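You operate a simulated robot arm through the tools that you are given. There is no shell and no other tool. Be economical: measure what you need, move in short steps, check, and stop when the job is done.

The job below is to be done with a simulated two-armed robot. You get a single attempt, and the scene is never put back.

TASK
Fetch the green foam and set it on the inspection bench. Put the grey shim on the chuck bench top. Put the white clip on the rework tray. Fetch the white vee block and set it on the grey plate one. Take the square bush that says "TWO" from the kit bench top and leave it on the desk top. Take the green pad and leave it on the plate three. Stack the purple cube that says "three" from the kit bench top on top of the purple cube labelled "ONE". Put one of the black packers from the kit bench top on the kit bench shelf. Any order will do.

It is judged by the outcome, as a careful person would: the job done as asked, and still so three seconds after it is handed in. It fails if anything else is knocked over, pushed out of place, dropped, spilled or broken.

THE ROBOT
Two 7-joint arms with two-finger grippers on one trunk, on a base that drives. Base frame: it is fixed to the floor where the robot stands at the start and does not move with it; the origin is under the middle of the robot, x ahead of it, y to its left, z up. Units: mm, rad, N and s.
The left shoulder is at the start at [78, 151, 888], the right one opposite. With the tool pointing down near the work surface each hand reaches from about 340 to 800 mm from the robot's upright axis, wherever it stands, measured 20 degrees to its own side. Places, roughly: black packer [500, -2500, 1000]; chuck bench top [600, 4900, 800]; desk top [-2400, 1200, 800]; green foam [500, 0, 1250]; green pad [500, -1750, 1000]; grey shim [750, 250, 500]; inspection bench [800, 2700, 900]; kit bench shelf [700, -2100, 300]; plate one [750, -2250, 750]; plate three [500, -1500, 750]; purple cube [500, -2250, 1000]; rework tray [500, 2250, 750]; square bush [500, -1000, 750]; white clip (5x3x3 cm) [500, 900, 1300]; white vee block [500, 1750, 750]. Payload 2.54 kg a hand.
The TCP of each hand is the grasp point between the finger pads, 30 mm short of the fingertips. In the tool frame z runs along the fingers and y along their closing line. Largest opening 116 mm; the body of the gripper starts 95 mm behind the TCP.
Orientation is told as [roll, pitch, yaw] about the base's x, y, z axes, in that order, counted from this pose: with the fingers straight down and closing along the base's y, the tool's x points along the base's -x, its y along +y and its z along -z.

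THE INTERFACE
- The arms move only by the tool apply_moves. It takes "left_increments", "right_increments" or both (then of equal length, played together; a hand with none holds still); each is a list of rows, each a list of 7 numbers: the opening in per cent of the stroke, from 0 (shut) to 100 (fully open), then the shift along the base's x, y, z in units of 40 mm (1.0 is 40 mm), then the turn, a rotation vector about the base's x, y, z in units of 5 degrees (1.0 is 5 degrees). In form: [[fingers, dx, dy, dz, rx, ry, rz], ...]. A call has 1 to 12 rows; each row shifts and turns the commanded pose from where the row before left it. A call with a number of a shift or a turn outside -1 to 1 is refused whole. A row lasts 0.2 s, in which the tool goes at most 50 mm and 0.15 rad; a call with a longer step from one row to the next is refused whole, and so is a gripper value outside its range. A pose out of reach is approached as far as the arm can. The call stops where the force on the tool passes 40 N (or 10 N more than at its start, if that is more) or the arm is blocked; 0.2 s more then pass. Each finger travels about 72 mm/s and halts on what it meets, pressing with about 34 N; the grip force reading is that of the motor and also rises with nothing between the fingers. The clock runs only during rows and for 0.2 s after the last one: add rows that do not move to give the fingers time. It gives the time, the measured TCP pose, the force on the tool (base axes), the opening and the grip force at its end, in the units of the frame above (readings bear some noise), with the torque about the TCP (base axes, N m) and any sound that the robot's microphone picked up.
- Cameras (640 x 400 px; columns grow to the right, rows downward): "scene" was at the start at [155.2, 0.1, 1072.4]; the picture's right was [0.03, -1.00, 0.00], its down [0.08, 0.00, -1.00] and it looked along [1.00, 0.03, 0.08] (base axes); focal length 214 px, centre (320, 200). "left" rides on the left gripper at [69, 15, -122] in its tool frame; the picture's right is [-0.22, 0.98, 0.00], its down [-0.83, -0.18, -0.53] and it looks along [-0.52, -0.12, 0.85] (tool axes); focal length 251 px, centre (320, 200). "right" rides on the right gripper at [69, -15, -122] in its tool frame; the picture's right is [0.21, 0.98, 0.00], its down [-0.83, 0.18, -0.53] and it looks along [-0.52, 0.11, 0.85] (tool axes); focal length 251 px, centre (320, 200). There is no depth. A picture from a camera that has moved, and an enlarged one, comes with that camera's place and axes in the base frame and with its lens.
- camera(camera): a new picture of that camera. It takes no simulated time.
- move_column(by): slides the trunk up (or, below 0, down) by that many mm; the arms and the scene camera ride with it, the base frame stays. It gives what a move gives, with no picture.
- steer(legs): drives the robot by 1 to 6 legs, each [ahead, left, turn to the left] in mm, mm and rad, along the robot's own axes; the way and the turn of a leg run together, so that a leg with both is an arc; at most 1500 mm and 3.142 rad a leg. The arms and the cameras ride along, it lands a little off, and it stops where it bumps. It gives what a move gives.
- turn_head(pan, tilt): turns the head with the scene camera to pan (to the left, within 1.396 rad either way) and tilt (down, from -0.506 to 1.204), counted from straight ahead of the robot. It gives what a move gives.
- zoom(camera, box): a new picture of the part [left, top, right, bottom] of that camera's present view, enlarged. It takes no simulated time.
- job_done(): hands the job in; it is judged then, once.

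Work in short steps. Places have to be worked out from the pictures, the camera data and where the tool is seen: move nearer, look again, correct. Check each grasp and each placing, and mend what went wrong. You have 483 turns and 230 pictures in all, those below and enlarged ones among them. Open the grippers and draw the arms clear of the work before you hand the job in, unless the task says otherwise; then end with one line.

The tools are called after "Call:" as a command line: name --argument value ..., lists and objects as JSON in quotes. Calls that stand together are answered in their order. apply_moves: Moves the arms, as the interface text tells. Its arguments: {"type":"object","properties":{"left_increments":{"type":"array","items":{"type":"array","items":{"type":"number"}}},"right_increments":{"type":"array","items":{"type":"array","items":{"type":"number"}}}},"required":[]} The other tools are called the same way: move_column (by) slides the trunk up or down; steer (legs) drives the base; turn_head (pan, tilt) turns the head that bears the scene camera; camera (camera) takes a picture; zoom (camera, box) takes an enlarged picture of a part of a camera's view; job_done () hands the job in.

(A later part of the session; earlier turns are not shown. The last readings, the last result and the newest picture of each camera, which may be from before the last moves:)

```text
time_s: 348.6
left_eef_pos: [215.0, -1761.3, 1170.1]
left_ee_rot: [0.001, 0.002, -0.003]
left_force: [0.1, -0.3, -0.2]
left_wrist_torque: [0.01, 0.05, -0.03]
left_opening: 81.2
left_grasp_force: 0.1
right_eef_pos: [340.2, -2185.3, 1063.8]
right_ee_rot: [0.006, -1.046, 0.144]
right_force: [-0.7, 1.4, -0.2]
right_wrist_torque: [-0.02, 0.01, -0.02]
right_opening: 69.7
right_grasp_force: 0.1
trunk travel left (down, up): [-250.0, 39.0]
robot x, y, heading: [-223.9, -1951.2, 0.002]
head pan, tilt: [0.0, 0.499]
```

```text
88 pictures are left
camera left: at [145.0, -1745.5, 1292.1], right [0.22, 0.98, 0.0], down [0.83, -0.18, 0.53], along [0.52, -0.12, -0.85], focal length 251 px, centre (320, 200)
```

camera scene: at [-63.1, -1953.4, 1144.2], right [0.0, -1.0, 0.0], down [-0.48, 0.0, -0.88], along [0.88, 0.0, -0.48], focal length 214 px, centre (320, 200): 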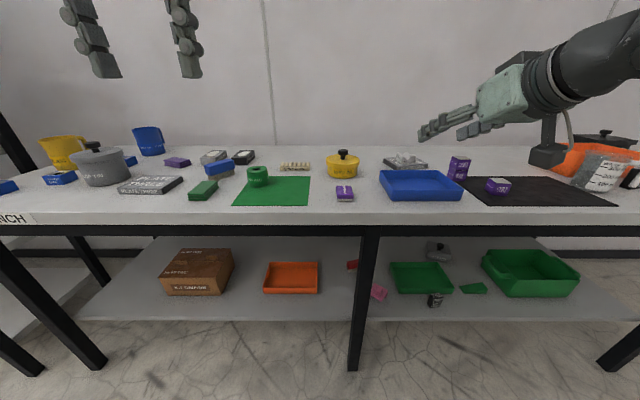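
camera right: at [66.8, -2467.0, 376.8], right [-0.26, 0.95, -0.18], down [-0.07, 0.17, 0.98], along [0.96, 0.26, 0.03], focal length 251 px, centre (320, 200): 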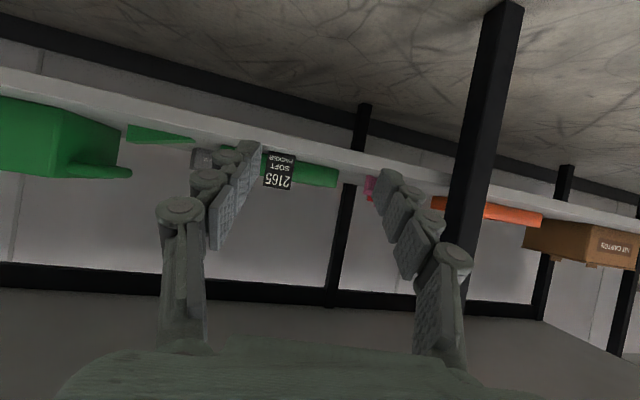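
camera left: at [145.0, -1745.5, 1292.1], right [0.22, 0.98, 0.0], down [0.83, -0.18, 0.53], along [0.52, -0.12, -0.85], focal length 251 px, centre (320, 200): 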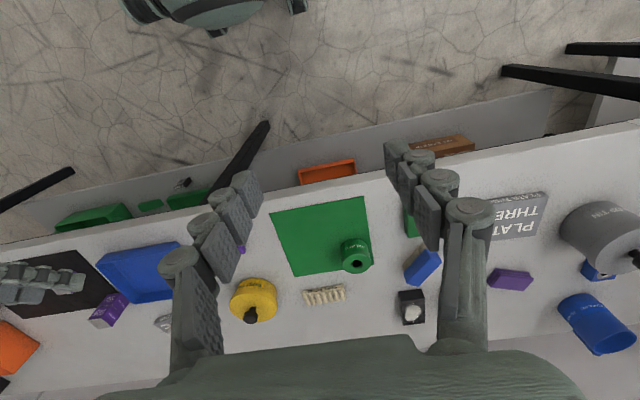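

AIR PAD ≈[540,-1757]. I drive in 190 mm and bring the left hand above it.

Call:
steer --legs '[[190, 0, 0]]'

Call:
apply_moves --left_increments '[[80, 0.8, 0, -0.8, 0, 0, 0], [80, 0.8, 0, -0.8, 0, 0, 0], [80, 0.8, 0, -0.8, 0, 0, 0], [80, 0.8, 0, -0.8, 0, 0, 0], [80, 0, 0, -0.5, 0, 0, 0], [80, 0, 0, 0, 0, 0, 0]]'

Call:
camera --camera "left"

Call:
camera --camera "scene"

```text
time_s: 350.1
left_eef_pos: [404.6, -1760.8, 1170.0]
left_ee_rot: [-0.001, 0.002, -0.004]
left_force: [-0.1, 0.6, -0.7]
left_wrist_torque: [-0.01, 0.0, 0.03]
left_opening: 81.3
left_grasp_force: 0.0
right_eef_pos: [530.5, -2185.7, 1063.7]
right_ee_rot: [0.006, -1.043, 0.143]
right_force: [0.7, 0.3, -0.8]
right_wrist_torque: [0.01, 0.0, 0.0]
right_opening: 69.6
right_grasp_force: 0.0
trunk travel left (down, up): [-250.0, 39.0]
robot x, y, heading: [-33.2, -1948.7, 0.002]
head pan, tilt: [0.0, 0.499]
```

```text
time_s: 351.5
left_eef_pos: [530.7, -1762.0, 1023.0]
left_ee_rot: [0.0, 0.002, -0.003]
left_force: [0.0, -0.3, 0.8]
left_wrist_torque: [-0.02, -0.03, 0.03]
left_opening: 92.7
left_grasp_force: 0.0
right_eef_pos: [530.8, -2185.2, 1065.1]
right_ee_rot: [0.004, -1.043, 0.144]
right_force: [0.4, 0.5, 0.1]
right_wrist_torque: [-0.01, 0.01, 0.02]
right_opening: 69.4
right_grasp_force: 0.0
trunk travel left (down, up): [-250.0, 39.0]
robot x, y, heading: [-30.4, -1950.6, 0.002]
head pan, tilt: [0.0, 0.499]
```

```text
87 pictures are left
camera left: at [461.5, -1745.5, 1144.7], right [0.22, 0.98, 0.0], down [0.83, -0.18, 0.53], along [0.52, -0.12, -0.85], focal length 251 px, centre (320, 200)
```

left: 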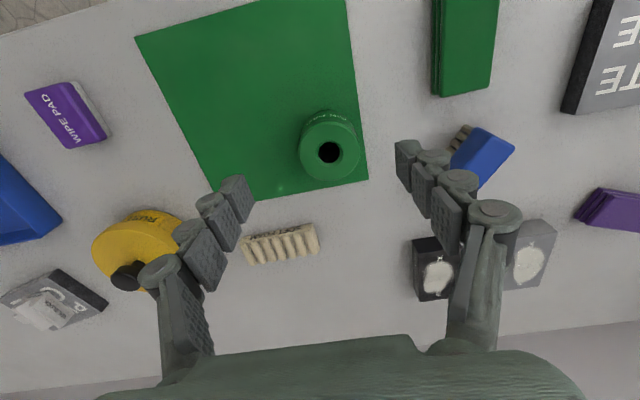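

```text
86 pictures are left
camera scene: at [126.5, -1952.9, 1144.2], right [0.0, -1.0, 0.0], down [-0.48, 0.0, -0.88], along [0.88, 0.0, -0.48], focal length 214 px, centre (320, 200)
```

scene: 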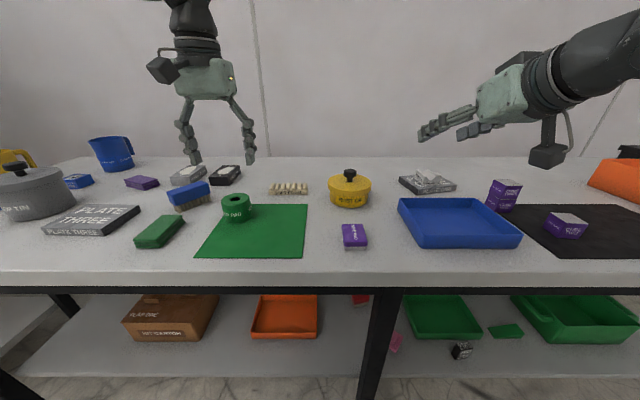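

AIR PAD centre ≈[553,-1758], Ø62, top ≈908. I centre and descend in stages.

Call:
apply_moves --left_increments '[[80, 0.55, 0.1, -0.8, 0, 0, 0], [80, 0, 0, -0.8, 0, 0, 0], [80, 0, 0, -0.6, 0, 0, 0], [80, 0, 0, 0, 0, 0, 0]]'

Call:
camera --camera "left"

```text
time_s: 352.5
left_eef_pos: [553.8, -1757.7, 935.9]
left_ee_rot: [0.001, 0.002, -0.004]
left_force: [0.6, -0.2, 0.7]
left_wrist_torque: [-0.01, 0.03, 0.02]
left_opening: 92.6
left_grasp_force: 0.0
right_eef_pos: [530.9, -2185.4, 1064.3]
right_ee_rot: [0.006, -1.043, 0.142]
right_force: [0.6, 0.4, -0.5]
right_wrist_torque: [0.01, 0.01, 0.02]
right_opening: 69.5
right_grasp_force: 0.1
trunk travel left (down, up): [-250.0, 39.0]
robot x, y, heading: [-32.5, -1948.0, 0.001]
head pan, tilt: [0.0, 0.499]
```

```text
85 pictures are left
camera left: at [483.8, -1741.5, 1057.2], right [0.22, 0.98, 0.0], down [0.83, -0.18, 0.53], along [0.52, -0.12, -0.85], focal length 251 px, centre (320, 200)
```

left: 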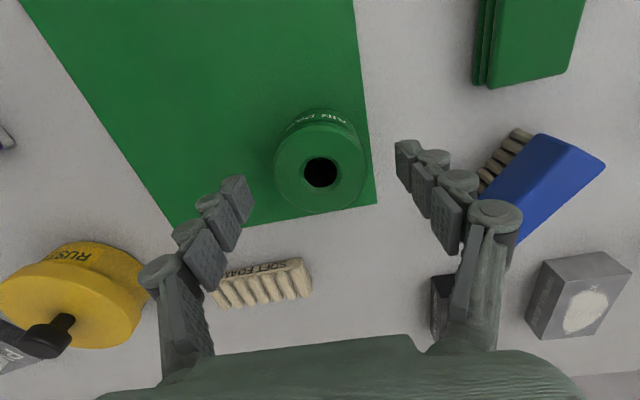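

Centred. I descend to ≈898 and close.

Call:
apply_moves --left_increments '[[80, 0, 0, -0.5, 0, 0, 0], [80, 0, 0, -0.45, 0, 0, 0], [70, 0, 0, 0, 0, 0, 0], [60, 0, 0, 0, 0, 0, 0], [50, 0, 0, 0, 0, 0, 0], [45, 0, 0, 0, 0, 0, 0]]'

Call:
apply_moves --left_increments '[[45, 0, 0, 0.3, 0, 0, 0], [45, 0, 0, 0.7, 0, 0, 0], [45, 0, 0, 0.9, 0, 0, 0], [45, 0, 0, 0, 0, 0, 0]]'

Call:
camera --camera "left"

```text
time_s: 353.9
left_eef_pos: [552.6, -1757.4, 898.4]
left_ee_rot: [0.001, 0.002, -0.005]
left_force: [-0.2, 0.0, 0.4]
left_wrist_torque: [0.13, 0.01, 0.06]
left_opening: 60.8
left_grasp_force: 34.3
right_eef_pos: [531.1, -2186.5, 1063.8]
right_ee_rot: [0.006, -1.043, 0.143]
right_force: [0.1, 0.7, -0.9]
right_wrist_torque: [0.02, 0.01, 0.0]
right_opening: 69.6
right_grasp_force: 0.1
trunk travel left (down, up): [-250.0, 39.0]
robot x, y, heading: [-30.6, -1950.6, -0.001]
head pan, tilt: [0.0, 0.499]
```

```text
time_s: 354.9
left_eef_pos: [554.2, -1757.4, 973.8]
left_ee_rot: [0.0, 0.0, -0.003]
left_force: [-0.4, -0.2, -2.8]
left_wrist_torque: [0.01, -0.02, -0.01]
left_opening: 60.6
left_grasp_force: 34.1
right_eef_pos: [530.0, -2184.6, 1064.3]
right_ee_rot: [0.005, -1.044, 0.145]
right_force: [-0.9, -0.3, -0.5]
right_wrist_torque: [0.0, -0.04, -0.01]
right_opening: 69.7
right_grasp_force: 0.1
trunk travel left (down, up): [-250.0, 39.0]
robot x, y, heading: [-32.3, -1951.9, 0.005]
head pan, tilt: [0.0, 0.499]
```

```text
84 pictures are left
camera left: at [485.2, -1742.2, 1094.9], right [0.22, 0.98, 0.0], down [0.83, -0.18, 0.53], along [0.52, -0.12, -0.85], focal length 251 px, centre (320, 200)
```

left: 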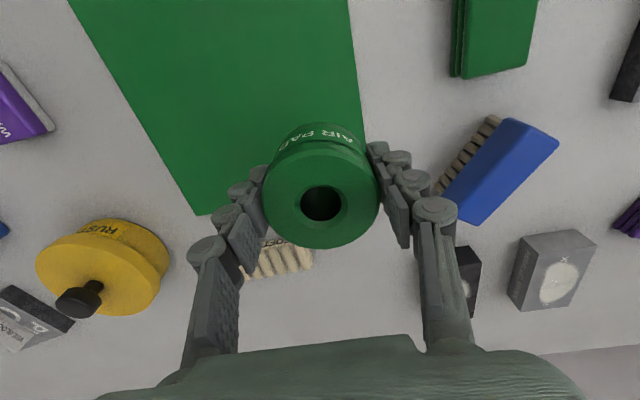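

AIR PAD held. I raise a bit and drive left ~295 mm to plate three.

Call:
apply_moves --left_increments '[[45, -0.5, 0, 0.7, 0, 0, 0], [45, -0.5, 0, 0.5, 0, 0, 0]]'

Call:
steer --legs '[[0, 290, 0]]'

Call:
camera --camera "left"

Call:
camera --camera "scene"

```text
time_s: 355.5
left_eef_pos: [511.6, -1757.9, 1020.8]
left_ee_rot: [0.0, 0.002, -0.003]
left_force: [0.9, 0.0, -2.9]
left_wrist_torque: [0.0, 0.0, -0.02]
left_opening: 60.6
left_grasp_force: 33.9
right_eef_pos: [529.9, -2185.3, 1066.4]
right_ee_rot: [0.004, -1.044, 0.142]
right_force: [0.1, 0.4, -0.1]
right_wrist_torque: [0.0, 0.03, 0.01]
right_opening: 69.6
right_grasp_force: 0.0
trunk travel left (down, up): [-250.0, 39.0]
robot x, y, heading: [-34.4, -1947.4, 0.0]
head pan, tilt: [0.0, 0.499]
```

```text
time_s: 358.9
left_eef_pos: [513.2, -1475.6, 1020.9]
left_ee_rot: [-0.001, 0.001, -0.004]
left_force: [-0.4, -0.1, -2.7]
left_wrist_torque: [0.0, 0.01, -0.02]
left_opening: 60.6
left_grasp_force: 34.1
right_eef_pos: [529.3, -1902.6, 1064.5]
right_ee_rot: [0.005, -1.044, 0.144]
right_force: [-0.1, 0.4, -1.0]
right_wrist_torque: [0.03, -0.03, -0.01]
right_opening: 69.8
right_grasp_force: 0.1
trunk travel left (down, up): [-250.0, 39.0]
robot x, y, heading: [-31.5, -1669.2, 0.001]
head pan, tilt: [0.0, 0.499]
```

```text
83 pictures are left
camera left: at [443.6, -1460.1, 1141.8], right [0.22, 0.98, 0.0], down [0.83, -0.19, 0.53], along [0.52, -0.12, -0.85], focal length 251 px, centre (320, 200)
```

left: 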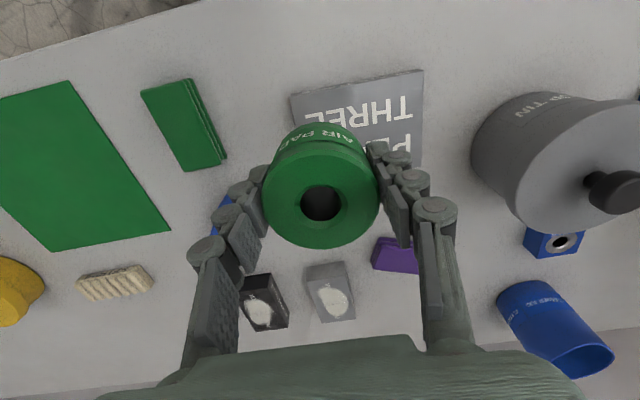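

```text
82 pictures are left
camera scene: at [126.1, -1669.9, 1144.2], right [0.0, -1.0, 0.0], down [-0.48, 0.0, -0.88], along [0.88, 0.0, -0.48], focal length 214 px, centre (320, 200)
```

scene: 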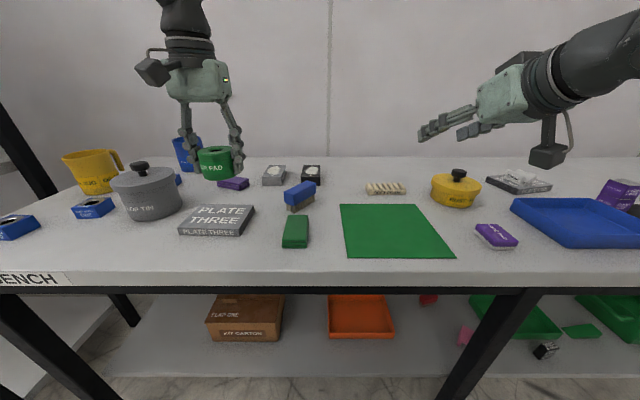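

Plate three centre ≈[534,-1435] (100×125), tall tin beside it at y>-1357, so I'll place at (532,-1455). Descending to z≈927.

Call:
apply_moves --left_increments '[[45, 0.47, 0.5, -0.6, 0, 0, 0], [45, 0, 0, -0.8, 0, 0, 0], [45, 0, 0, -0.6, 0, 0, 0], [45, 0, 0, -0.35, 0, 0, 0], [45, 0, 0, 0, 0, 0, 0]]'

Call:
camera --camera "left"

Call:
zoom --camera "scene" --box '[100, 120, 300, 245]'

```text
time_s: 360.1
left_eef_pos: [531.7, -1455.9, 925.6]
left_ee_rot: [0.0, 0.001, -0.005]
left_force: [0.1, -0.2, -2.9]
left_wrist_torque: [0.03, -0.01, -0.02]
left_opening: 60.7
left_grasp_force: 33.9
right_eef_pos: [529.9, -1902.5, 1063.1]
right_ee_rot: [0.004, -1.044, 0.142]
right_force: [-0.9, -0.3, -0.3]
right_wrist_torque: [-0.02, -0.01, 0.0]
right_opening: 69.5
right_grasp_force: 0.1
trunk travel left (down, up): [-250.0, 39.0]
robot x, y, heading: [-31.3, -1667.2, 0.005]
head pan, tilt: [0.0, 0.499]
```

```text
81 pictures are left
camera left: at [462.9, -1439.9, 1047.6], right [0.22, 0.98, 0.0], down [0.83, -0.19, 0.53], along [0.52, -0.12, -0.85], focal length 251 px, centre (320, 200)
```

left: 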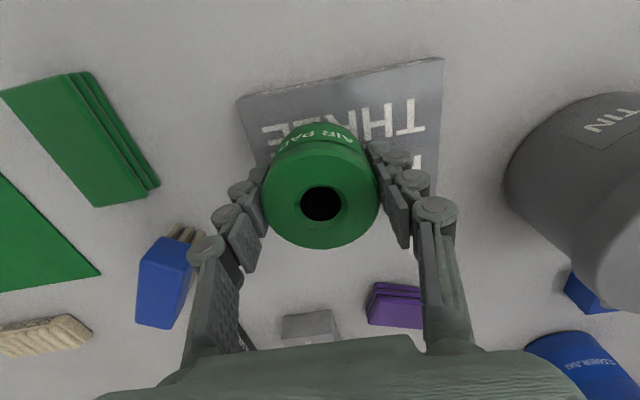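

```text
3.20 times, centred on (200, 182) of scene
camera zoom: at [126.1, -1670.1, 1144.2], right [0.0, -1.0, 0.0], down [-0.48, 0.0, -0.88], along [0.88, 0.0, -0.48], focal length 686 px, centre (704, 256)
```

zoom: 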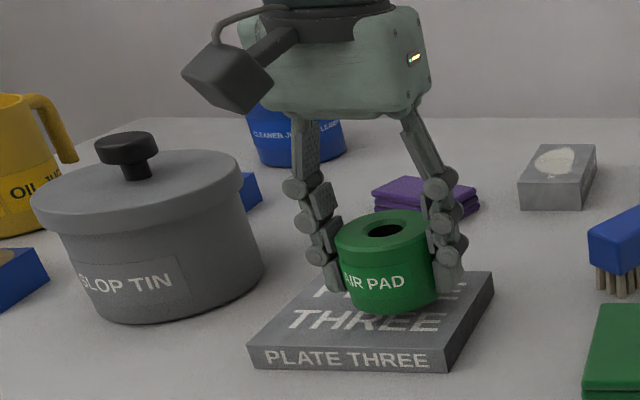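

Good over the plate. Lowering to contact.

Call:
apply_moves --left_increments '[[45, 0, 0, -0.12, 0, 0, 0], [45, 0, 0, 0, 0, 0, 0]]'

Call:
apply_moves --left_increments '[[45, 0, 0, -0.06, 0, 0, 0], [45, 0, 0, 0, 0, 0, 0]]'

Call:
apply_moves --left_increments '[[45, 0, 0, -0.06, 0, 0, 0], [45, 0, 0, 0, 0, 0, 0]]'

```text
time_s: 360.6
left_eef_pos: [532.8, -1454.8, 921.2]
left_ee_rot: [0.001, 0.002, -0.005]
left_force: [0.5, 0.5, -3.7]
left_wrist_torque: [0.01, 0.06, -0.02]
left_opening: 60.6
left_grasp_force: 34.3
right_eef_pos: [529.9, -1902.1, 1064.3]
right_ee_rot: [0.006, -1.042, 0.143]
right_force: [-0.3, 0.2, -1.0]
right_wrist_torque: [-0.01, -0.01, 0.0]
right_opening: 69.4
right_grasp_force: 0.0
trunk travel left (down, up): [-250.0, 39.0]
robot x, y, heading: [-29.9, -1670.5, 0.003]
head pan, tilt: [0.0, 0.499]
```

```text
time_s: 361.2
left_eef_pos: [532.9, -1455.2, 917.8]
left_ee_rot: [0.0, 0.004, -0.005]
left_force: [0.1, 0.6, -3.3]
left_wrist_torque: [0.0, -0.01, -0.03]
left_opening: 60.3
left_grasp_force: 33.7
right_eef_pos: [530.1, -1902.8, 1063.0]
right_ee_rot: [0.004, -1.045, 0.144]
right_force: [-0.3, 0.5, -0.7]
right_wrist_torque: [0.04, 0.01, 0.01]
right_opening: 69.3
right_grasp_force: 0.1
trunk travel left (down, up): [-250.0, 39.0]
robot x, y, heading: [-29.0, -1673.4, 0.004]
head pan, tilt: [0.0, 0.499]
```

```text
time_s: 361.9
left_eef_pos: [531.6, -1456.1, 915.5]
left_ee_rot: [0.001, 0.001, -0.007]
left_force: [-0.8, -1.3, -4.4]
left_wrist_torque: [0.0, -0.03, -0.01]
left_opening: 60.7
left_grasp_force: 34.0
right_eef_pos: [528.7, -1902.0, 1065.3]
right_ee_rot: [0.005, -1.045, 0.142]
right_force: [-0.1, 0.4, 0.4]
right_wrist_torque: [0.02, 0.01, 0.05]
right_opening: 69.6
right_grasp_force: 0.0
trunk travel left (down, up): [-250.0, 39.0]
robot x, y, heading: [-33.7, -1670.5, 0.003]
head pan, tilt: [0.0, 0.499]
```

Call:
apply_moves --left_increments '[[45, 0, 0, -0.05, 0, 0, 0], [45, 0, 0, 0, 0, 0, 0]]'

Call:
apply_moves --left_increments '[[45, 0, 0, -0.05, 0, 0, 0], [45, 0, 0, 0, 0, 0, 0]]'

```text
time_s: 362.4
left_eef_pos: [531.4, -1455.6, 914.2]
left_ee_rot: [-0.001, 0.002, -0.004]
left_force: [0.2, 0.6, -1.6]
left_wrist_torque: [0.04, 0.04, 0.02]
left_opening: 60.5
left_grasp_force: 34.1
right_eef_pos: [528.6, -1902.3, 1063.2]
right_ee_rot: [0.005, -1.044, 0.144]
right_force: [-0.1, -0.7, -0.2]
right_wrist_torque: [0.02, 0.02, -0.01]
right_opening: 69.9
right_grasp_force: 0.1
trunk travel left (down, up): [-250.0, 39.0]
robot x, y, heading: [-31.1, -1665.6, -0.0]
head pan, tilt: [0.0, 0.499]
```

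```text
time_s: 363.1
left_eef_pos: [530.6, -1456.0, 915.9]
left_ee_rot: [0.001, -0.003, -0.003]
left_force: [3.3, 1.8, 11.6]
left_wrist_torque: [0.08, 0.32, -0.04]
left_opening: 60.5
left_grasp_force: 34.2
right_eef_pos: [529.0, -1903.6, 1064.6]
right_ee_rot: [0.006, -1.046, 0.143]
right_force: [-0.6, -0.3, -0.5]
right_wrist_torque: [0.0, -0.02, 0.01]
right_opening: 69.7
right_grasp_force: 0.0
trunk travel left (down, up): [-250.0, 39.0]
robot x, y, heading: [-31.4, -1667.9, 0.001]
head pan, tilt: [0.0, 0.499]
```

Contact. I open modestly and rise.

Call:
apply_moves --left_increments '[[45, 0, 0, 0.04, 0, 0, 0], [60, 0, 0, 0, 0, 0, 0], [65, 0, 0, 0, 0, 0, 0], [65, 0, 0, 0.4, 0, 0, 0], [65, 0, 0, 0.9, 0, 0, 0], [65, 0, 0, 0.9, 0, 0, 0], [65, -0.3, 0, 0.6, 0, 0, 0]]'

Call:
camera --camera "scene"

Call:
camera --camera "left"

```text
time_s: 364.6
left_eef_pos: [520.4, -1454.7, 1027.7]
left_ee_rot: [-0.001, 0.002, -0.005]
left_force: [-0.3, 0.5, 0.5]
left_wrist_torque: [0.01, 0.02, -0.01]
left_opening: 75.5
left_grasp_force: 0.0
right_eef_pos: [528.6, -1902.1, 1063.9]
right_ee_rot: [0.006, -1.044, 0.144]
right_force: [-0.5, -0.3, -0.1]
right_wrist_torque: [0.0, -0.03, 0.02]
right_opening: 69.4
right_grasp_force: 0.1
trunk travel left (down, up): [-250.0, 39.0]
robot x, y, heading: [-35.5, -1668.6, 0.004]
head pan, tilt: [0.0, 0.499]
```

```text
79 pictures are left
camera scene: at [125.5, -1670.2, 1144.3], right [0.0, -1.0, 0.0], down [-0.48, 0.0, -0.88], along [0.88, 0.0, -0.48], focal length 214 px, centre (320, 200)
```

scene: 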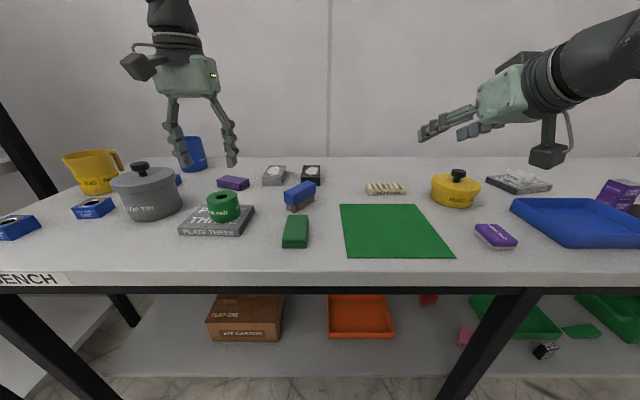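

```text
78 pictures are left
camera left: at [451.1, -1439.1, 1148.6], right [0.22, 0.98, 0.0], down [0.83, -0.19, 0.53], along [0.52, -0.12, -0.85], focal length 251 px, centre (320, 200)
```

left: 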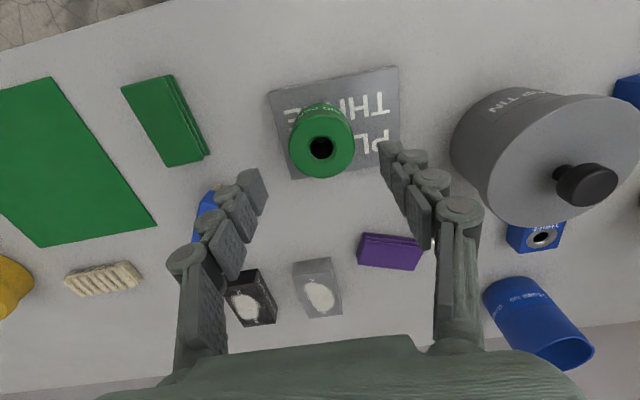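

AIR PAD is on plate three. Next the bush "TWO": I zoom on the blue blocks at the left end.

Call:
zoom --camera "scene" --box '[0, 140, 220, 278]'

Call:
zoom --camera "left" --box '[480, 60, 640, 260]'

```text
2.90 times, centred on (110, 209) of scene
camera zoom: at [125.5, -1670.2, 1144.3], right [0.0, -1.0, 0.0], down [-0.48, 0.0, -0.88], along [0.88, 0.0, -0.48], focal length 622 px, centre (929, 174)
```

zoom: 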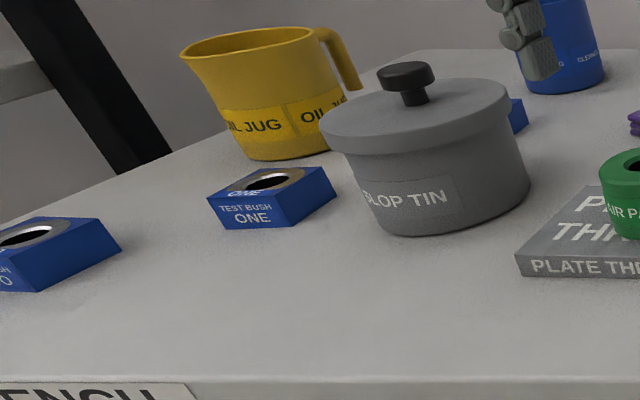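

```text
2.00 times, centred on (560, 160) of left
camera zoom: at [451.1, -1439.1, 1148.6], right [0.22, 0.98, 0.0], down [0.83, -0.19, 0.53], along [0.52, -0.12, -0.85], focal length 503 px, centre (-160, 280)
```

zoom: 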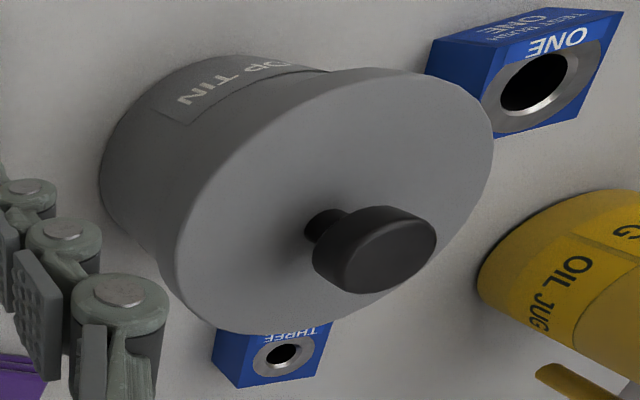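

The leftmost block, ending "…O", is TWO (≈[518,-997]). I raise both hands to clear the tin and jug, then drive left.

Call:
apply_moves --left_increments '[[70, -0.4, 0, 0.8, 0, 0, 0], [70, -0.4, 0, 0.8, 0, 0, 0], [70, -0.4, 0, 0.6, 0, 0, 0]]' --right_increments '[[60, -0.5, 0, 0.6, 0, 0, 0], [60, -0.5, 0, 0.6, 0, 0, 0], [60, -0.5, 0, 0.4, 0, 0, 0]]'

Call:
steer --legs '[[0, 470, 0]]'

Call:
camera --camera "left"

Call:
camera --camera "scene"

```text
time_s: 365.4
left_eef_pos: [469.9, -1456.5, 1114.2]
left_ee_rot: [0.0, 0.0, -0.005]
left_force: [-0.4, -0.4, -0.2]
left_wrist_torque: [0.0, 0.01, 0.03]
left_opening: 81.3
left_grasp_force: 0.0
right_eef_pos: [468.1, -1904.9, 1130.5]
right_ee_rot: [0.006, -1.046, 0.144]
right_force: [-0.5, -0.1, 0.7]
right_wrist_torque: [0.0, -0.03, -0.03]
right_opening: 69.7
right_grasp_force: 0.0
trunk travel left (down, up): [-250.0, 39.0]
robot x, y, heading: [-33.6, -1668.8, -0.002]
head pan, tilt: [0.0, 0.499]
```

```text
time_s: 370.5
left_eef_pos: [471.3, -985.2, 1115.8]
left_ee_rot: [-0.001, 0.001, -0.008]
left_force: [0.5, -0.4, -0.4]
left_wrist_torque: [-0.01, 0.0, 0.02]
left_opening: 81.3
left_grasp_force: 0.1
right_eef_pos: [467.8, -1433.6, 1129.6]
right_ee_rot: [0.006, -1.045, 0.14]
right_force: [-0.8, 0.6, 0.1]
right_wrist_torque: [0.02, -0.02, -0.01]
right_opening: 69.7
right_grasp_force: 0.0
trunk travel left (down, up): [-250.0, 39.0]
robot x, y, heading: [-35.4, -1195.5, 0.002]
head pan, tilt: [0.0, 0.499]
```

```text
75 pictures are left
camera left: at [401.4, -969.6, 1236.1], right [0.22, 0.98, 0.0], down [0.83, -0.19, 0.53], along [0.52, -0.12, -0.85], focal length 251 px, centre (320, 200)
```

left: 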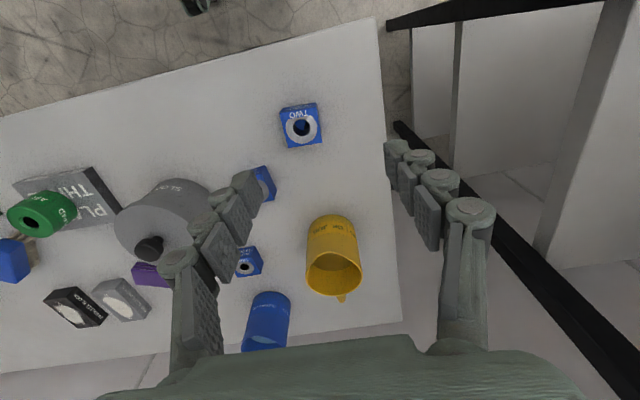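

```text
74 pictures are left
camera scene: at [125.4, -1199.0, 1144.3], right [0.0, -1.0, 0.0], down [-0.48, 0.0, -0.88], along [0.88, 0.0, -0.48], focal length 214 px, centre (320, 200)
```

scene: 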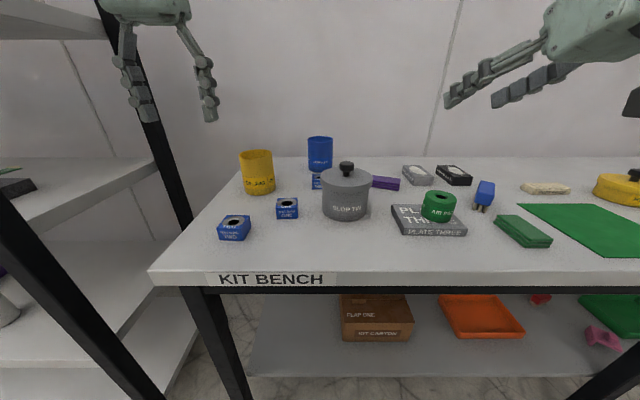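

Call:
zoom --camera "left" --box '[240, 80, 400, 180]'

Call:
zoom --camera "scene" --box '[190, 190, 310, 265]'

```text
4.00 times, centred on (320, 130) of left
camera zoom: at [401.4, -969.6, 1236.1], right [0.22, 0.98, 0.0], down [0.83, -0.19, 0.53], along [0.52, -0.12, -0.85], focal length 1006 px, centre (320, 480)
```

zoom: 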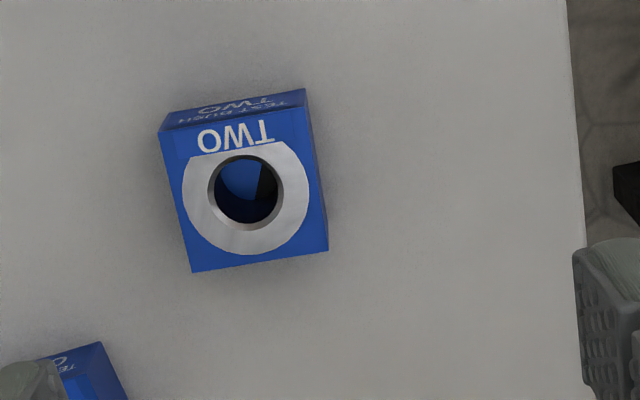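

```text
5.33 times, centred on (250, 228) of scene
camera zoom: at [125.4, -1199.0, 1144.3], right [0.0, -1.0, 0.0], down [-0.48, 0.0, -0.88], along [0.88, 0.0, -0.48], focal length 1144 px, centre (693, 53)
```

zoom: 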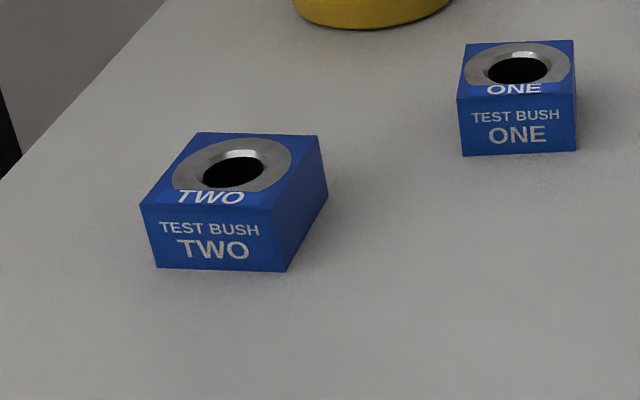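

Bush TWO confirmed: centre ≈[493,-1017], 50×50×30. I position the left hand above and descend.

Call:
apply_moves --left_increments '[[70, 0.28, -0.4, -0.8, 0, 0, 0], [70, 0.28, -0.4, -0.8, 0, 0, 0], [70, 0, 0, -0.9, 0, 0, -0.4], [70, 0, 0, -0.9, 0, 0, 0], [70, 0, 0, -0.9, 0, 0, 0], [70, 0, 0, 0, 0, 0, 0]]'

Call:
camera --camera "left"

```text
time_s: 371.9
left_eef_pos: [492.9, -1018.3, 941.6]
left_ee_rot: [0.001, 0.002, -0.042]
left_force: [-0.2, -1.2, 0.7]
left_wrist_torque: [0.01, 0.02, 0.02]
left_opening: 81.0
left_grasp_force: 0.0
right_eef_pos: [467.8, -1433.6, 1129.7]
right_ee_rot: [0.004, -1.044, 0.14]
right_force: [-0.1, -0.1, -0.2]
right_wrist_torque: [-0.02, -0.02, 0.01]
right_opening: 69.5
right_grasp_force: 0.0
trunk travel left (down, up): [-250.0, 39.0]
robot x, y, heading: [-33.5, -1196.2, -0.0]
head pan, tilt: [0.0, 0.499]
```

```text
71 pictures are left
camera left: at [424.4, -999.6, 1063.0], right [0.25, 0.97, 0.0], down [0.82, -0.22, 0.53], along [0.52, -0.14, -0.85], focal length 251 px, centre (320, 200)
```

left: 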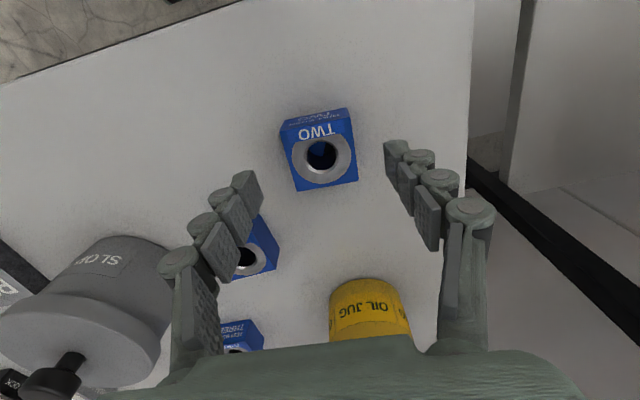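

Centred. Descend and grip.

Call:
apply_moves --left_increments '[[70, 0, 0, -0.6, 0, 0, 0], [70, 0, 0, -0.5, 0, 0, 0], [60, 0, 0, 0, 0, 0, 0], [45, 0, 0, 0, 0, 0, 0], [35, 0, 0, 0, 0, 0, 0], [35, 0, 0, 0, 0, 0, 0]]'

Call:
apply_moves --left_increments '[[35, 0, 0, 0.3, 0, 0, 0], [35, 0, 0, 0.8, 0, 0, 0], [35, 0, 0, 0.9, 0, 0, 0], [35, 0, 0, 0.9, 0, 0, 0], [35, 0, 0, 0.9, 0, 0, 0]]'

Call:
camera --camera "left"

```text
time_s: 373.3
left_eef_pos: [494.3, -1018.5, 898.5]
left_ee_rot: [0.002, 0.003, -0.044]
left_force: [0.1, 1.5, 0.5]
left_wrist_torque: [0.11, -0.11, 0.05]
left_opening: 49.1
left_grasp_force: 34.2
right_eef_pos: [466.8, -1433.7, 1129.8]
right_ee_rot: [0.005, -1.043, 0.142]
right_force: [-0.8, -0.1, -0.4]
right_wrist_torque: [-0.01, 0.02, -0.03]
right_opening: 69.5
right_grasp_force: 0.2
trunk travel left (down, up): [-250.0, 39.0]
robot x, y, heading: [-34.3, -1195.1, -0.001]
head pan, tilt: [0.0, 0.499]
```

```text
time_s: 374.5
left_eef_pos: [491.9, -1019.0, 1050.9]
left_ee_rot: [0.0, 0.003, -0.041]
left_force: [0.5, 0.0, -3.8]
left_wrist_torque: [0.04, -0.01, -0.01]
left_opening: 49.5
left_grasp_force: 34.0
right_eef_pos: [467.6, -1433.7, 1128.7]
right_ee_rot: [0.005, -1.045, 0.142]
right_force: [-0.2, -0.1, -0.1]
right_wrist_torque: [0.02, -0.02, -0.02]
right_opening: 69.8
right_grasp_force: 0.0
trunk travel left (down, up): [-250.0, 39.0]
robot x, y, heading: [-34.8, -1194.4, 0.001]
head pan, tilt: [0.0, 0.499]
```

```text
70 pictures are left
camera left: at [423.7, -1001.1, 1172.0], right [0.26, 0.97, 0.0], down [0.82, -0.22, 0.53], along [0.51, -0.14, -0.85], focal length 251 px, centre (320, 200)
```

left: 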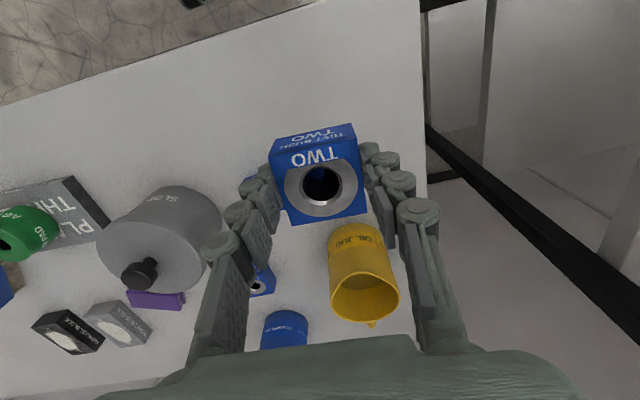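

Bush held. I back away and turn around to look for the desk.

Call:
steer --legs '[[-700, 0, 0], [0, 0, 2.6]]'

Call:
turn_head --pan 0 --tilt 0.2

Call:
camera --camera "scene"

```text
time_s: 384.6
left_eef_pos: [-1268.8, -1082.7, 1050.9]
left_ee_rot: [0.001, 0.002, 2.57]
left_force: [1.0, -0.2, -4.7]
left_wrist_torque: [-0.03, -0.05, 0.02]
left_opening: 49.5
left_grasp_force: 33.9
right_eef_pos: [-1039.4, -738.8, 1130.0]
right_ee_rot: [0.006, -1.044, 2.751]
right_force: [-0.6, -0.1, 0.1]
right_wrist_torque: [-0.02, 0.02, -0.01]
right_opening: 69.6
right_grasp_force: 0.1
trunk travel left (down, up): [-250.0, 39.0]
robot x, y, heading: [-726.7, -1197.1, 2.609]
head pan, tilt: [0.0, 0.499]
```

```text
time_s: 385.4
left_eef_pos: [-1269.6, -1083.5, 1050.2]
left_ee_rot: [0.001, 0.003, 2.57]
left_force: [0.0, 0.0, -3.9]
left_wrist_torque: [0.0, 0.01, 0.0]
left_opening: 49.6
left_grasp_force: 34.2
right_eef_pos: [-1038.4, -737.3, 1129.8]
right_ee_rot: [0.005, -1.043, 2.75]
right_force: [-0.3, -0.6, -0.5]
right_wrist_torque: [0.02, 0.01, -0.04]
right_opening: 69.3
right_grasp_force: 0.1
trunk travel left (down, up): [-250.0, 39.0]
robot x, y, heading: [-727.9, -1199.2, 2.606]
head pan, tilt: [0.0, 0.201]
```

```text
69 pictures are left
camera scene: at [-866.4, -1117.1, 1171.8], right [0.51, 0.86, 0.0], down [0.17, -0.1, -0.98], along [-0.84, 0.5, -0.2], focal length 214 px, centre (320, 200)
```

scene: 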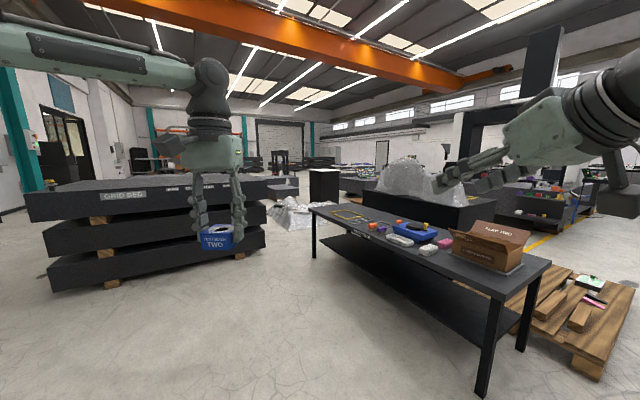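

I zoom around the expected desk direction (col ≈423, row ≈189) and the near black table.

Call:
zoom --camera "scene" --box '[300, 120, 640, 332]'

```text
1.88 times, centred on (470, 226) of scene
camera zoom: at [-866.4, -1117.1, 1171.8], right [0.51, 0.86, 0.0], down [0.17, -0.1, -0.98], along [-0.84, 0.5, -0.2], focal length 404 px, centre (38, 151)
```

zoom: 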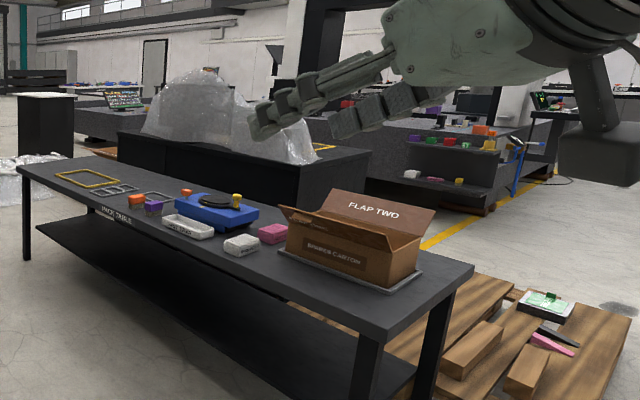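

The near one is the PACK TABLE; the desk must be behind it. I go around along x≈-450 to y≈1250, facing -x.

Call:
steer --legs '[[0, 0, 0.535], [-270, 0, 0], [0, -1225, 0], [0, -1225, 0]]'

Call:
camera --camera "scene"

```text
time_s: 412.2
left_eef_pos: [-991.9, 1077.4, 1050.4]
left_ee_rot: [0.0, 0.002, 3.121]
left_force: [0.0, -0.8, -3.4]
left_wrist_torque: [0.0, 0.0, -0.01]
left_opening: 49.5
left_grasp_force: 33.8
right_eef_pos: [-975.7, 1491.7, 1129.4]
right_ee_rot: [0.005, -1.044, -2.98]
right_force: [0.3, 0.9, -0.2]
right_wrist_torque: [0.02, 0.0, -0.02]
right_opening: 69.5
right_grasp_force: 0.0
trunk travel left (down, up): [-250.0, 39.0]
robot x, y, heading: [-469.7, 1263.8, -3.122]
head pan, tilt: [0.0, 0.201]
```

```text
67 pictures are left
camera scene: at [-631.9, 1259.9, 1171.9], right [-0.02, 1.0, 0.0], down [0.2, 0.0, -0.98], along [-0.98, -0.02, -0.2], focal length 214 px, centre (320, 200)
```

scene: 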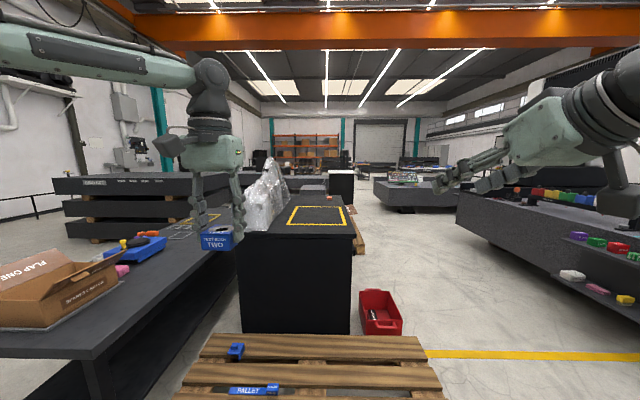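

A black cabinet-like bench ahead. I zoom for labels and for what lies behind it.

Call:
zoom --camera "scene" --box '[230, 150, 410, 345]'

Call:
zoom --camera "scene" --box '[240, 130, 480, 220]'

```text
2.05 times, centred on (320, 248) of scene
camera zoom: at [-631.9, 1259.9, 1171.9], right [-0.02, 1.0, 0.0], down [0.2, 0.0, -0.98], along [-0.98, -0.02, -0.2], focal length 440 px, centre (320, 103)
```

zoom: 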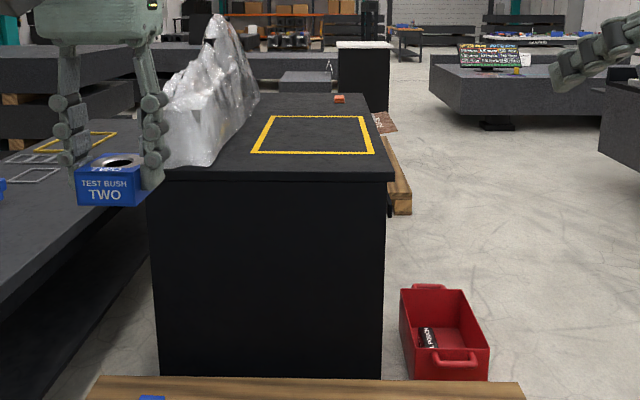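

```text
2.67 times, centred on (360, 175) of scene
camera zoom: at [-631.9, 1259.9, 1171.9], right [-0.02, 1.0, 0.0], down [0.2, 0.0, -0.98], along [-0.98, -0.02, -0.2], focal length 572 px, centre (213, 267)
```

zoom: 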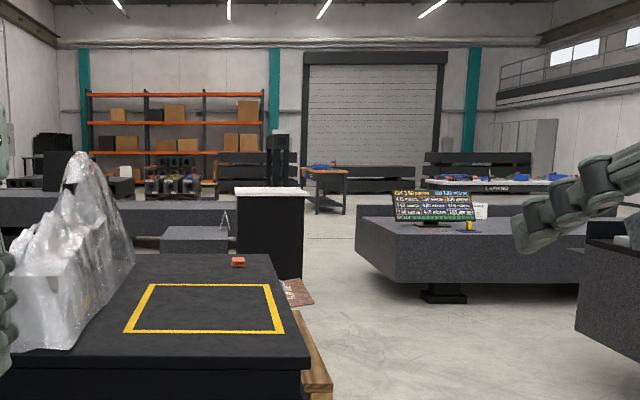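

The black bench with the yellow frame fits the "desk" place ([-2400,1200]). I go round on its open side: right to y≈2250, then along -x, and look again from closer.

Call:
steer --legs '[[0, -990, -0.02], [1000, 0, 0]]'

Call:
turn_head --pan 0.6 --tilt 0.35

Call:
camera --camera "scene"

```text
time_s: 426.8
left_eef_pos: [-2008.8, 2047.0, 1049.6]
left_ee_rot: [-0.002, 0.002, 3.116]
left_force: [-0.4, 0.5, -4.4]
left_wrist_torque: [-0.03, 0.02, 0.02]
left_opening: 49.6
left_grasp_force: 33.4
right_eef_pos: [-1991.5, 2461.8, 1129.8]
right_ee_rot: [0.004, -1.043, -2.983]
right_force: [0.2, -0.2, 0.0]
right_wrist_torque: [0.03, -0.01, 0.01]
right_opening: 69.8
right_grasp_force: 0.1
trunk travel left (down, up): [-250.0, 39.0]
robot x, y, heading: [-1486.8, 2233.9, -3.124]
head pan, tilt: [0.0, 0.201]
```

```text
time_s: 427.8
left_eef_pos: [-2008.1, 2045.7, 1049.7]
left_ee_rot: [-0.001, 0.002, 3.121]
left_force: [0.7, -0.4, -3.9]
left_wrist_torque: [0.04, -0.05, 0.0]
left_opening: 49.2
left_grasp_force: 33.8
right_eef_pos: [-1991.1, 2460.3, 1129.0]
right_ee_rot: [0.007, -1.042, -2.982]
right_force: [0.6, 0.3, 0.4]
right_wrist_torque: [-0.01, 0.03, -0.02]
right_opening: 69.6
right_grasp_force: 0.0
trunk travel left (down, up): [-250.0, 39.0]
robot x, y, heading: [-1490.4, 2230.5, -3.123]
head pan, tilt: [0.6, 0.351]
```

```text
64 pictures are left
camera scene: at [-1630.6, 2175.7, 1157.9], right [-0.58, 0.82, 0.0], down [0.28, 0.2, -0.94], along [-0.77, -0.54, -0.34], focal length 214 px, centre (320, 200)
```

scene: 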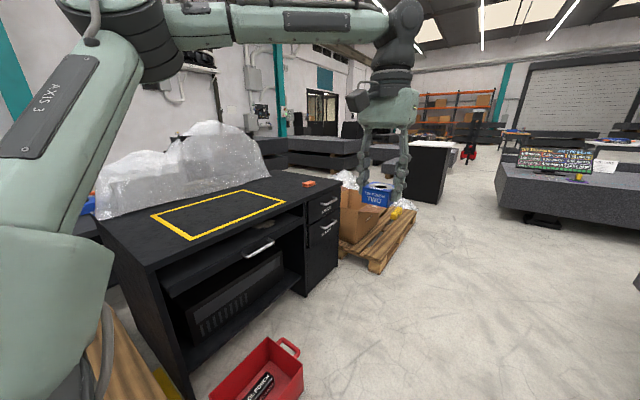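

It is indeed a desk (drawers on the +y side), top z≈753, front edge y≈1444. I drive to its front, avoiding the red bin and the pallet, and face it.

Call:
steer --legs '[[1060, 0, 0], [0, 0, 1.552]]'

Call:
turn_head --pan 0 --tilt 0.5

Call:
camera --camera "scene"

```text
time_s: 437.1
left_eef_pos: [-2350.5, 1694.0, 1050.7]
left_ee_rot: [0.0, 0.002, -1.607]
left_force: [0.0, 0.3, -4.0]
left_wrist_torque: [-0.01, -0.01, 0.0]
left_opening: 49.6
left_grasp_force: 34.1
right_eef_pos: [-2765.9, 1713.6, 1128.7]
right_ee_rot: [0.006, -1.044, -1.423]
right_force: [0.6, 0.0, -0.2]
right_wrist_torque: [-0.01, 0.0, 0.0]
right_opening: 70.0
right_grasp_force: 0.1
trunk travel left (down, up): [-250.0, 39.0]
robot x, y, heading: [-2531.4, 2215.7, -1.564]
head pan, tilt: [0.6, 0.351]
```

```text
time_s: 438.1
left_eef_pos: [-2350.6, 1692.7, 1049.6]
left_ee_rot: [0.0, 0.001, -1.605]
left_force: [0.9, -0.3, -3.8]
left_wrist_torque: [0.01, -0.01, -0.01]
left_opening: 49.7
left_grasp_force: 33.6
right_eef_pos: [-2766.8, 1715.2, 1129.6]
right_ee_rot: [0.005, -1.043, -1.424]
right_force: [0.5, 0.6, 0.1]
right_wrist_torque: [0.03, -0.03, 0.03]
right_opening: 69.5
right_grasp_force: 0.1
trunk travel left (down, up): [-250.0, 39.0]
robot x, y, heading: [-2535.2, 2218.3, -1.56]
head pan, tilt: [0.0, 0.499]
```

```text
63 pictures are left
camera scene: at [-2531.8, 2056.1, 1144.2], right [-1.0, -0.01, 0.0], down [0.0, 0.48, -0.88], along [0.01, -0.88, -0.48], focal length 214 px, centre (320, 200)
```

scene: 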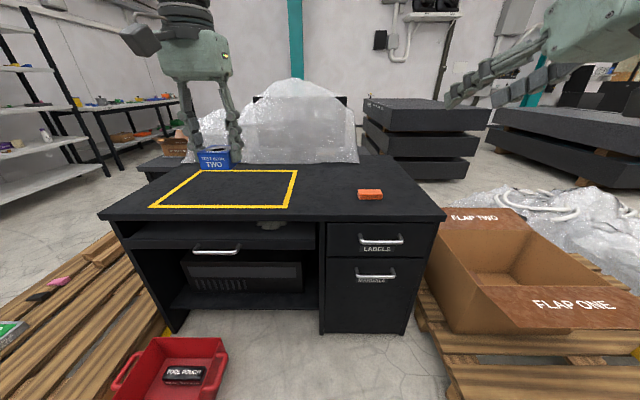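

Desk front edge ≈y 1464; free spot at ≈[-2555,1385] between the yellow frame and the orange block. I drive 260 mm closer, lower the trunk 100 mm and move the hand over the spot.

Call:
steer --legs '[[260, 0, -0.008]]'

Call:
move_column --by -100

Call:
apply_moves --left_increments '[[35, -0.9, -0.1, 0, 0, 0, 0], [35, -0.9, -0.2, 0, 0, 0, 0], [35, -0.9, -0.2, 0, 0, 0, 0], [35, -0.9, -0.2, 0, 0, 0, 0], [35, -0.9, -0.2, 0, 0, 0, 0], [35, -0.6, -0.2, 0, 0, 0, 0], [35, 0, 0, 0, 0, 0, 0]]'

Call:
camera --camera "scene"

Call:
camera --camera "left"

```text
time_s: 439.9
left_eef_pos: [-2358.2, 1429.6, 1049.9]
left_ee_rot: [0.0, 0.004, -1.618]
left_force: [-0.7, -1.1, -4.8]
left_wrist_torque: [0.0, 0.04, -0.01]
left_opening: 49.6
left_grasp_force: 33.6
right_eef_pos: [-2771.3, 1457.0, 1127.6]
right_ee_rot: [0.007, -1.045, -1.435]
right_force: [0.7, 0.7, -0.5]
right_wrist_torque: [0.03, -0.03, 0.03]
right_opening: 69.6
right_grasp_force: 0.1
trunk travel left (down, up): [-250.0, 39.0]
robot x, y, heading: [-2532.7, 1957.2, -1.575]
head pan, tilt: [0.0, 0.499]
```

```text
time_s: 441.3
left_eef_pos: [-2358.2, 1431.7, 950.1]
left_ee_rot: [-0.001, 0.002, -1.617]
left_force: [0.6, 0.7, -3.6]
left_wrist_torque: [0.02, 0.0, -0.01]
left_opening: 49.6
left_grasp_force: 34.4
right_eef_pos: [-2771.8, 1458.1, 1030.2]
right_ee_rot: [0.005, -1.044, -1.435]
right_force: [-0.1, 0.5, 1.2]
right_wrist_torque: [-0.01, 0.03, -0.01]
right_opening: 69.6
right_grasp_force: 0.1
trunk travel left (down, up): [-150.0, 139.0]
robot x, y, heading: [-2536.1, 1955.1, -1.578]
head pan, tilt: [0.0, 0.499]
```

```text
time_s: 442.9
left_eef_pos: [-2408.2, 1432.1, 942.8]
left_ee_rot: [0.0, 0.002, -1.618]
left_force: [-0.9, 0.7, -4.0]
left_wrist_torque: [0.02, 0.0, 0.01]
left_opening: 49.3
left_grasp_force: 33.6
left hand out of reach, approached as far as the arm can: row 2, 3, 4, 5, 6
right_eef_pos: [-2772.4, 1456.5, 1029.8]
right_ee_rot: [0.005, -1.043, -1.435]
right_force: [0.5, 0.6, 1.0]
right_wrist_torque: [0.0, -0.01, 0.01]
right_opening: 69.9
right_grasp_force: 0.0
trunk travel left (down, up): [-150.0, 139.0]
robot x, y, heading: [-2531.5, 1954.2, -1.571]
head pan, tilt: [0.0, 0.499]
```

```text
62 pictures are left
camera scene: at [-2533.7, 1795.7, 1044.2], right [-1.0, 0.01, 0.0], down [0.0, 0.48, -0.88], along [0.0, -0.88, -0.48], focal length 214 px, centre (320, 200)
```

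scene: 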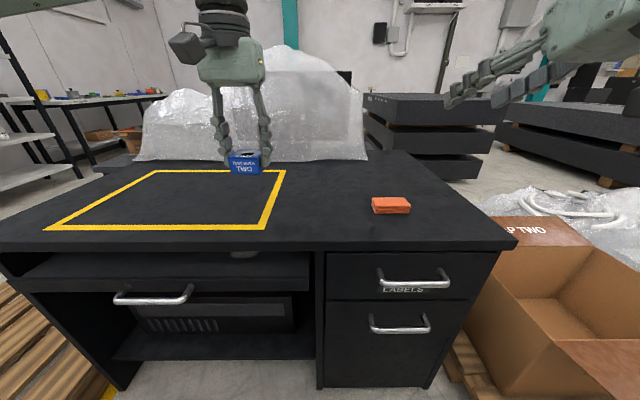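

```text
61 pictures are left
camera left: at [-2390.1, 1500.1, 1064.1], right [0.97, -0.26, 0.0], down [-0.22, -0.82, 0.53], along [-0.14, -0.51, -0.85], focal length 251 px, centre (320, 200)
```

left: 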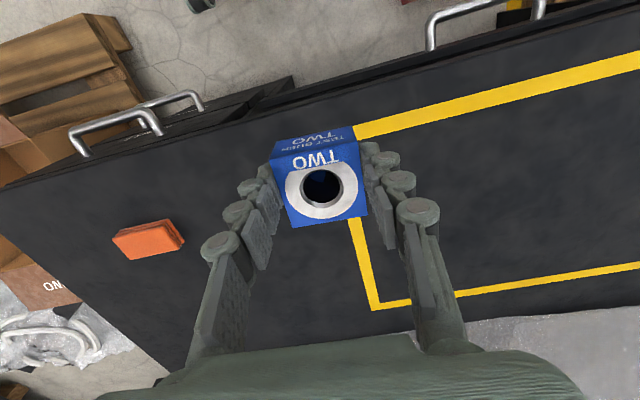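

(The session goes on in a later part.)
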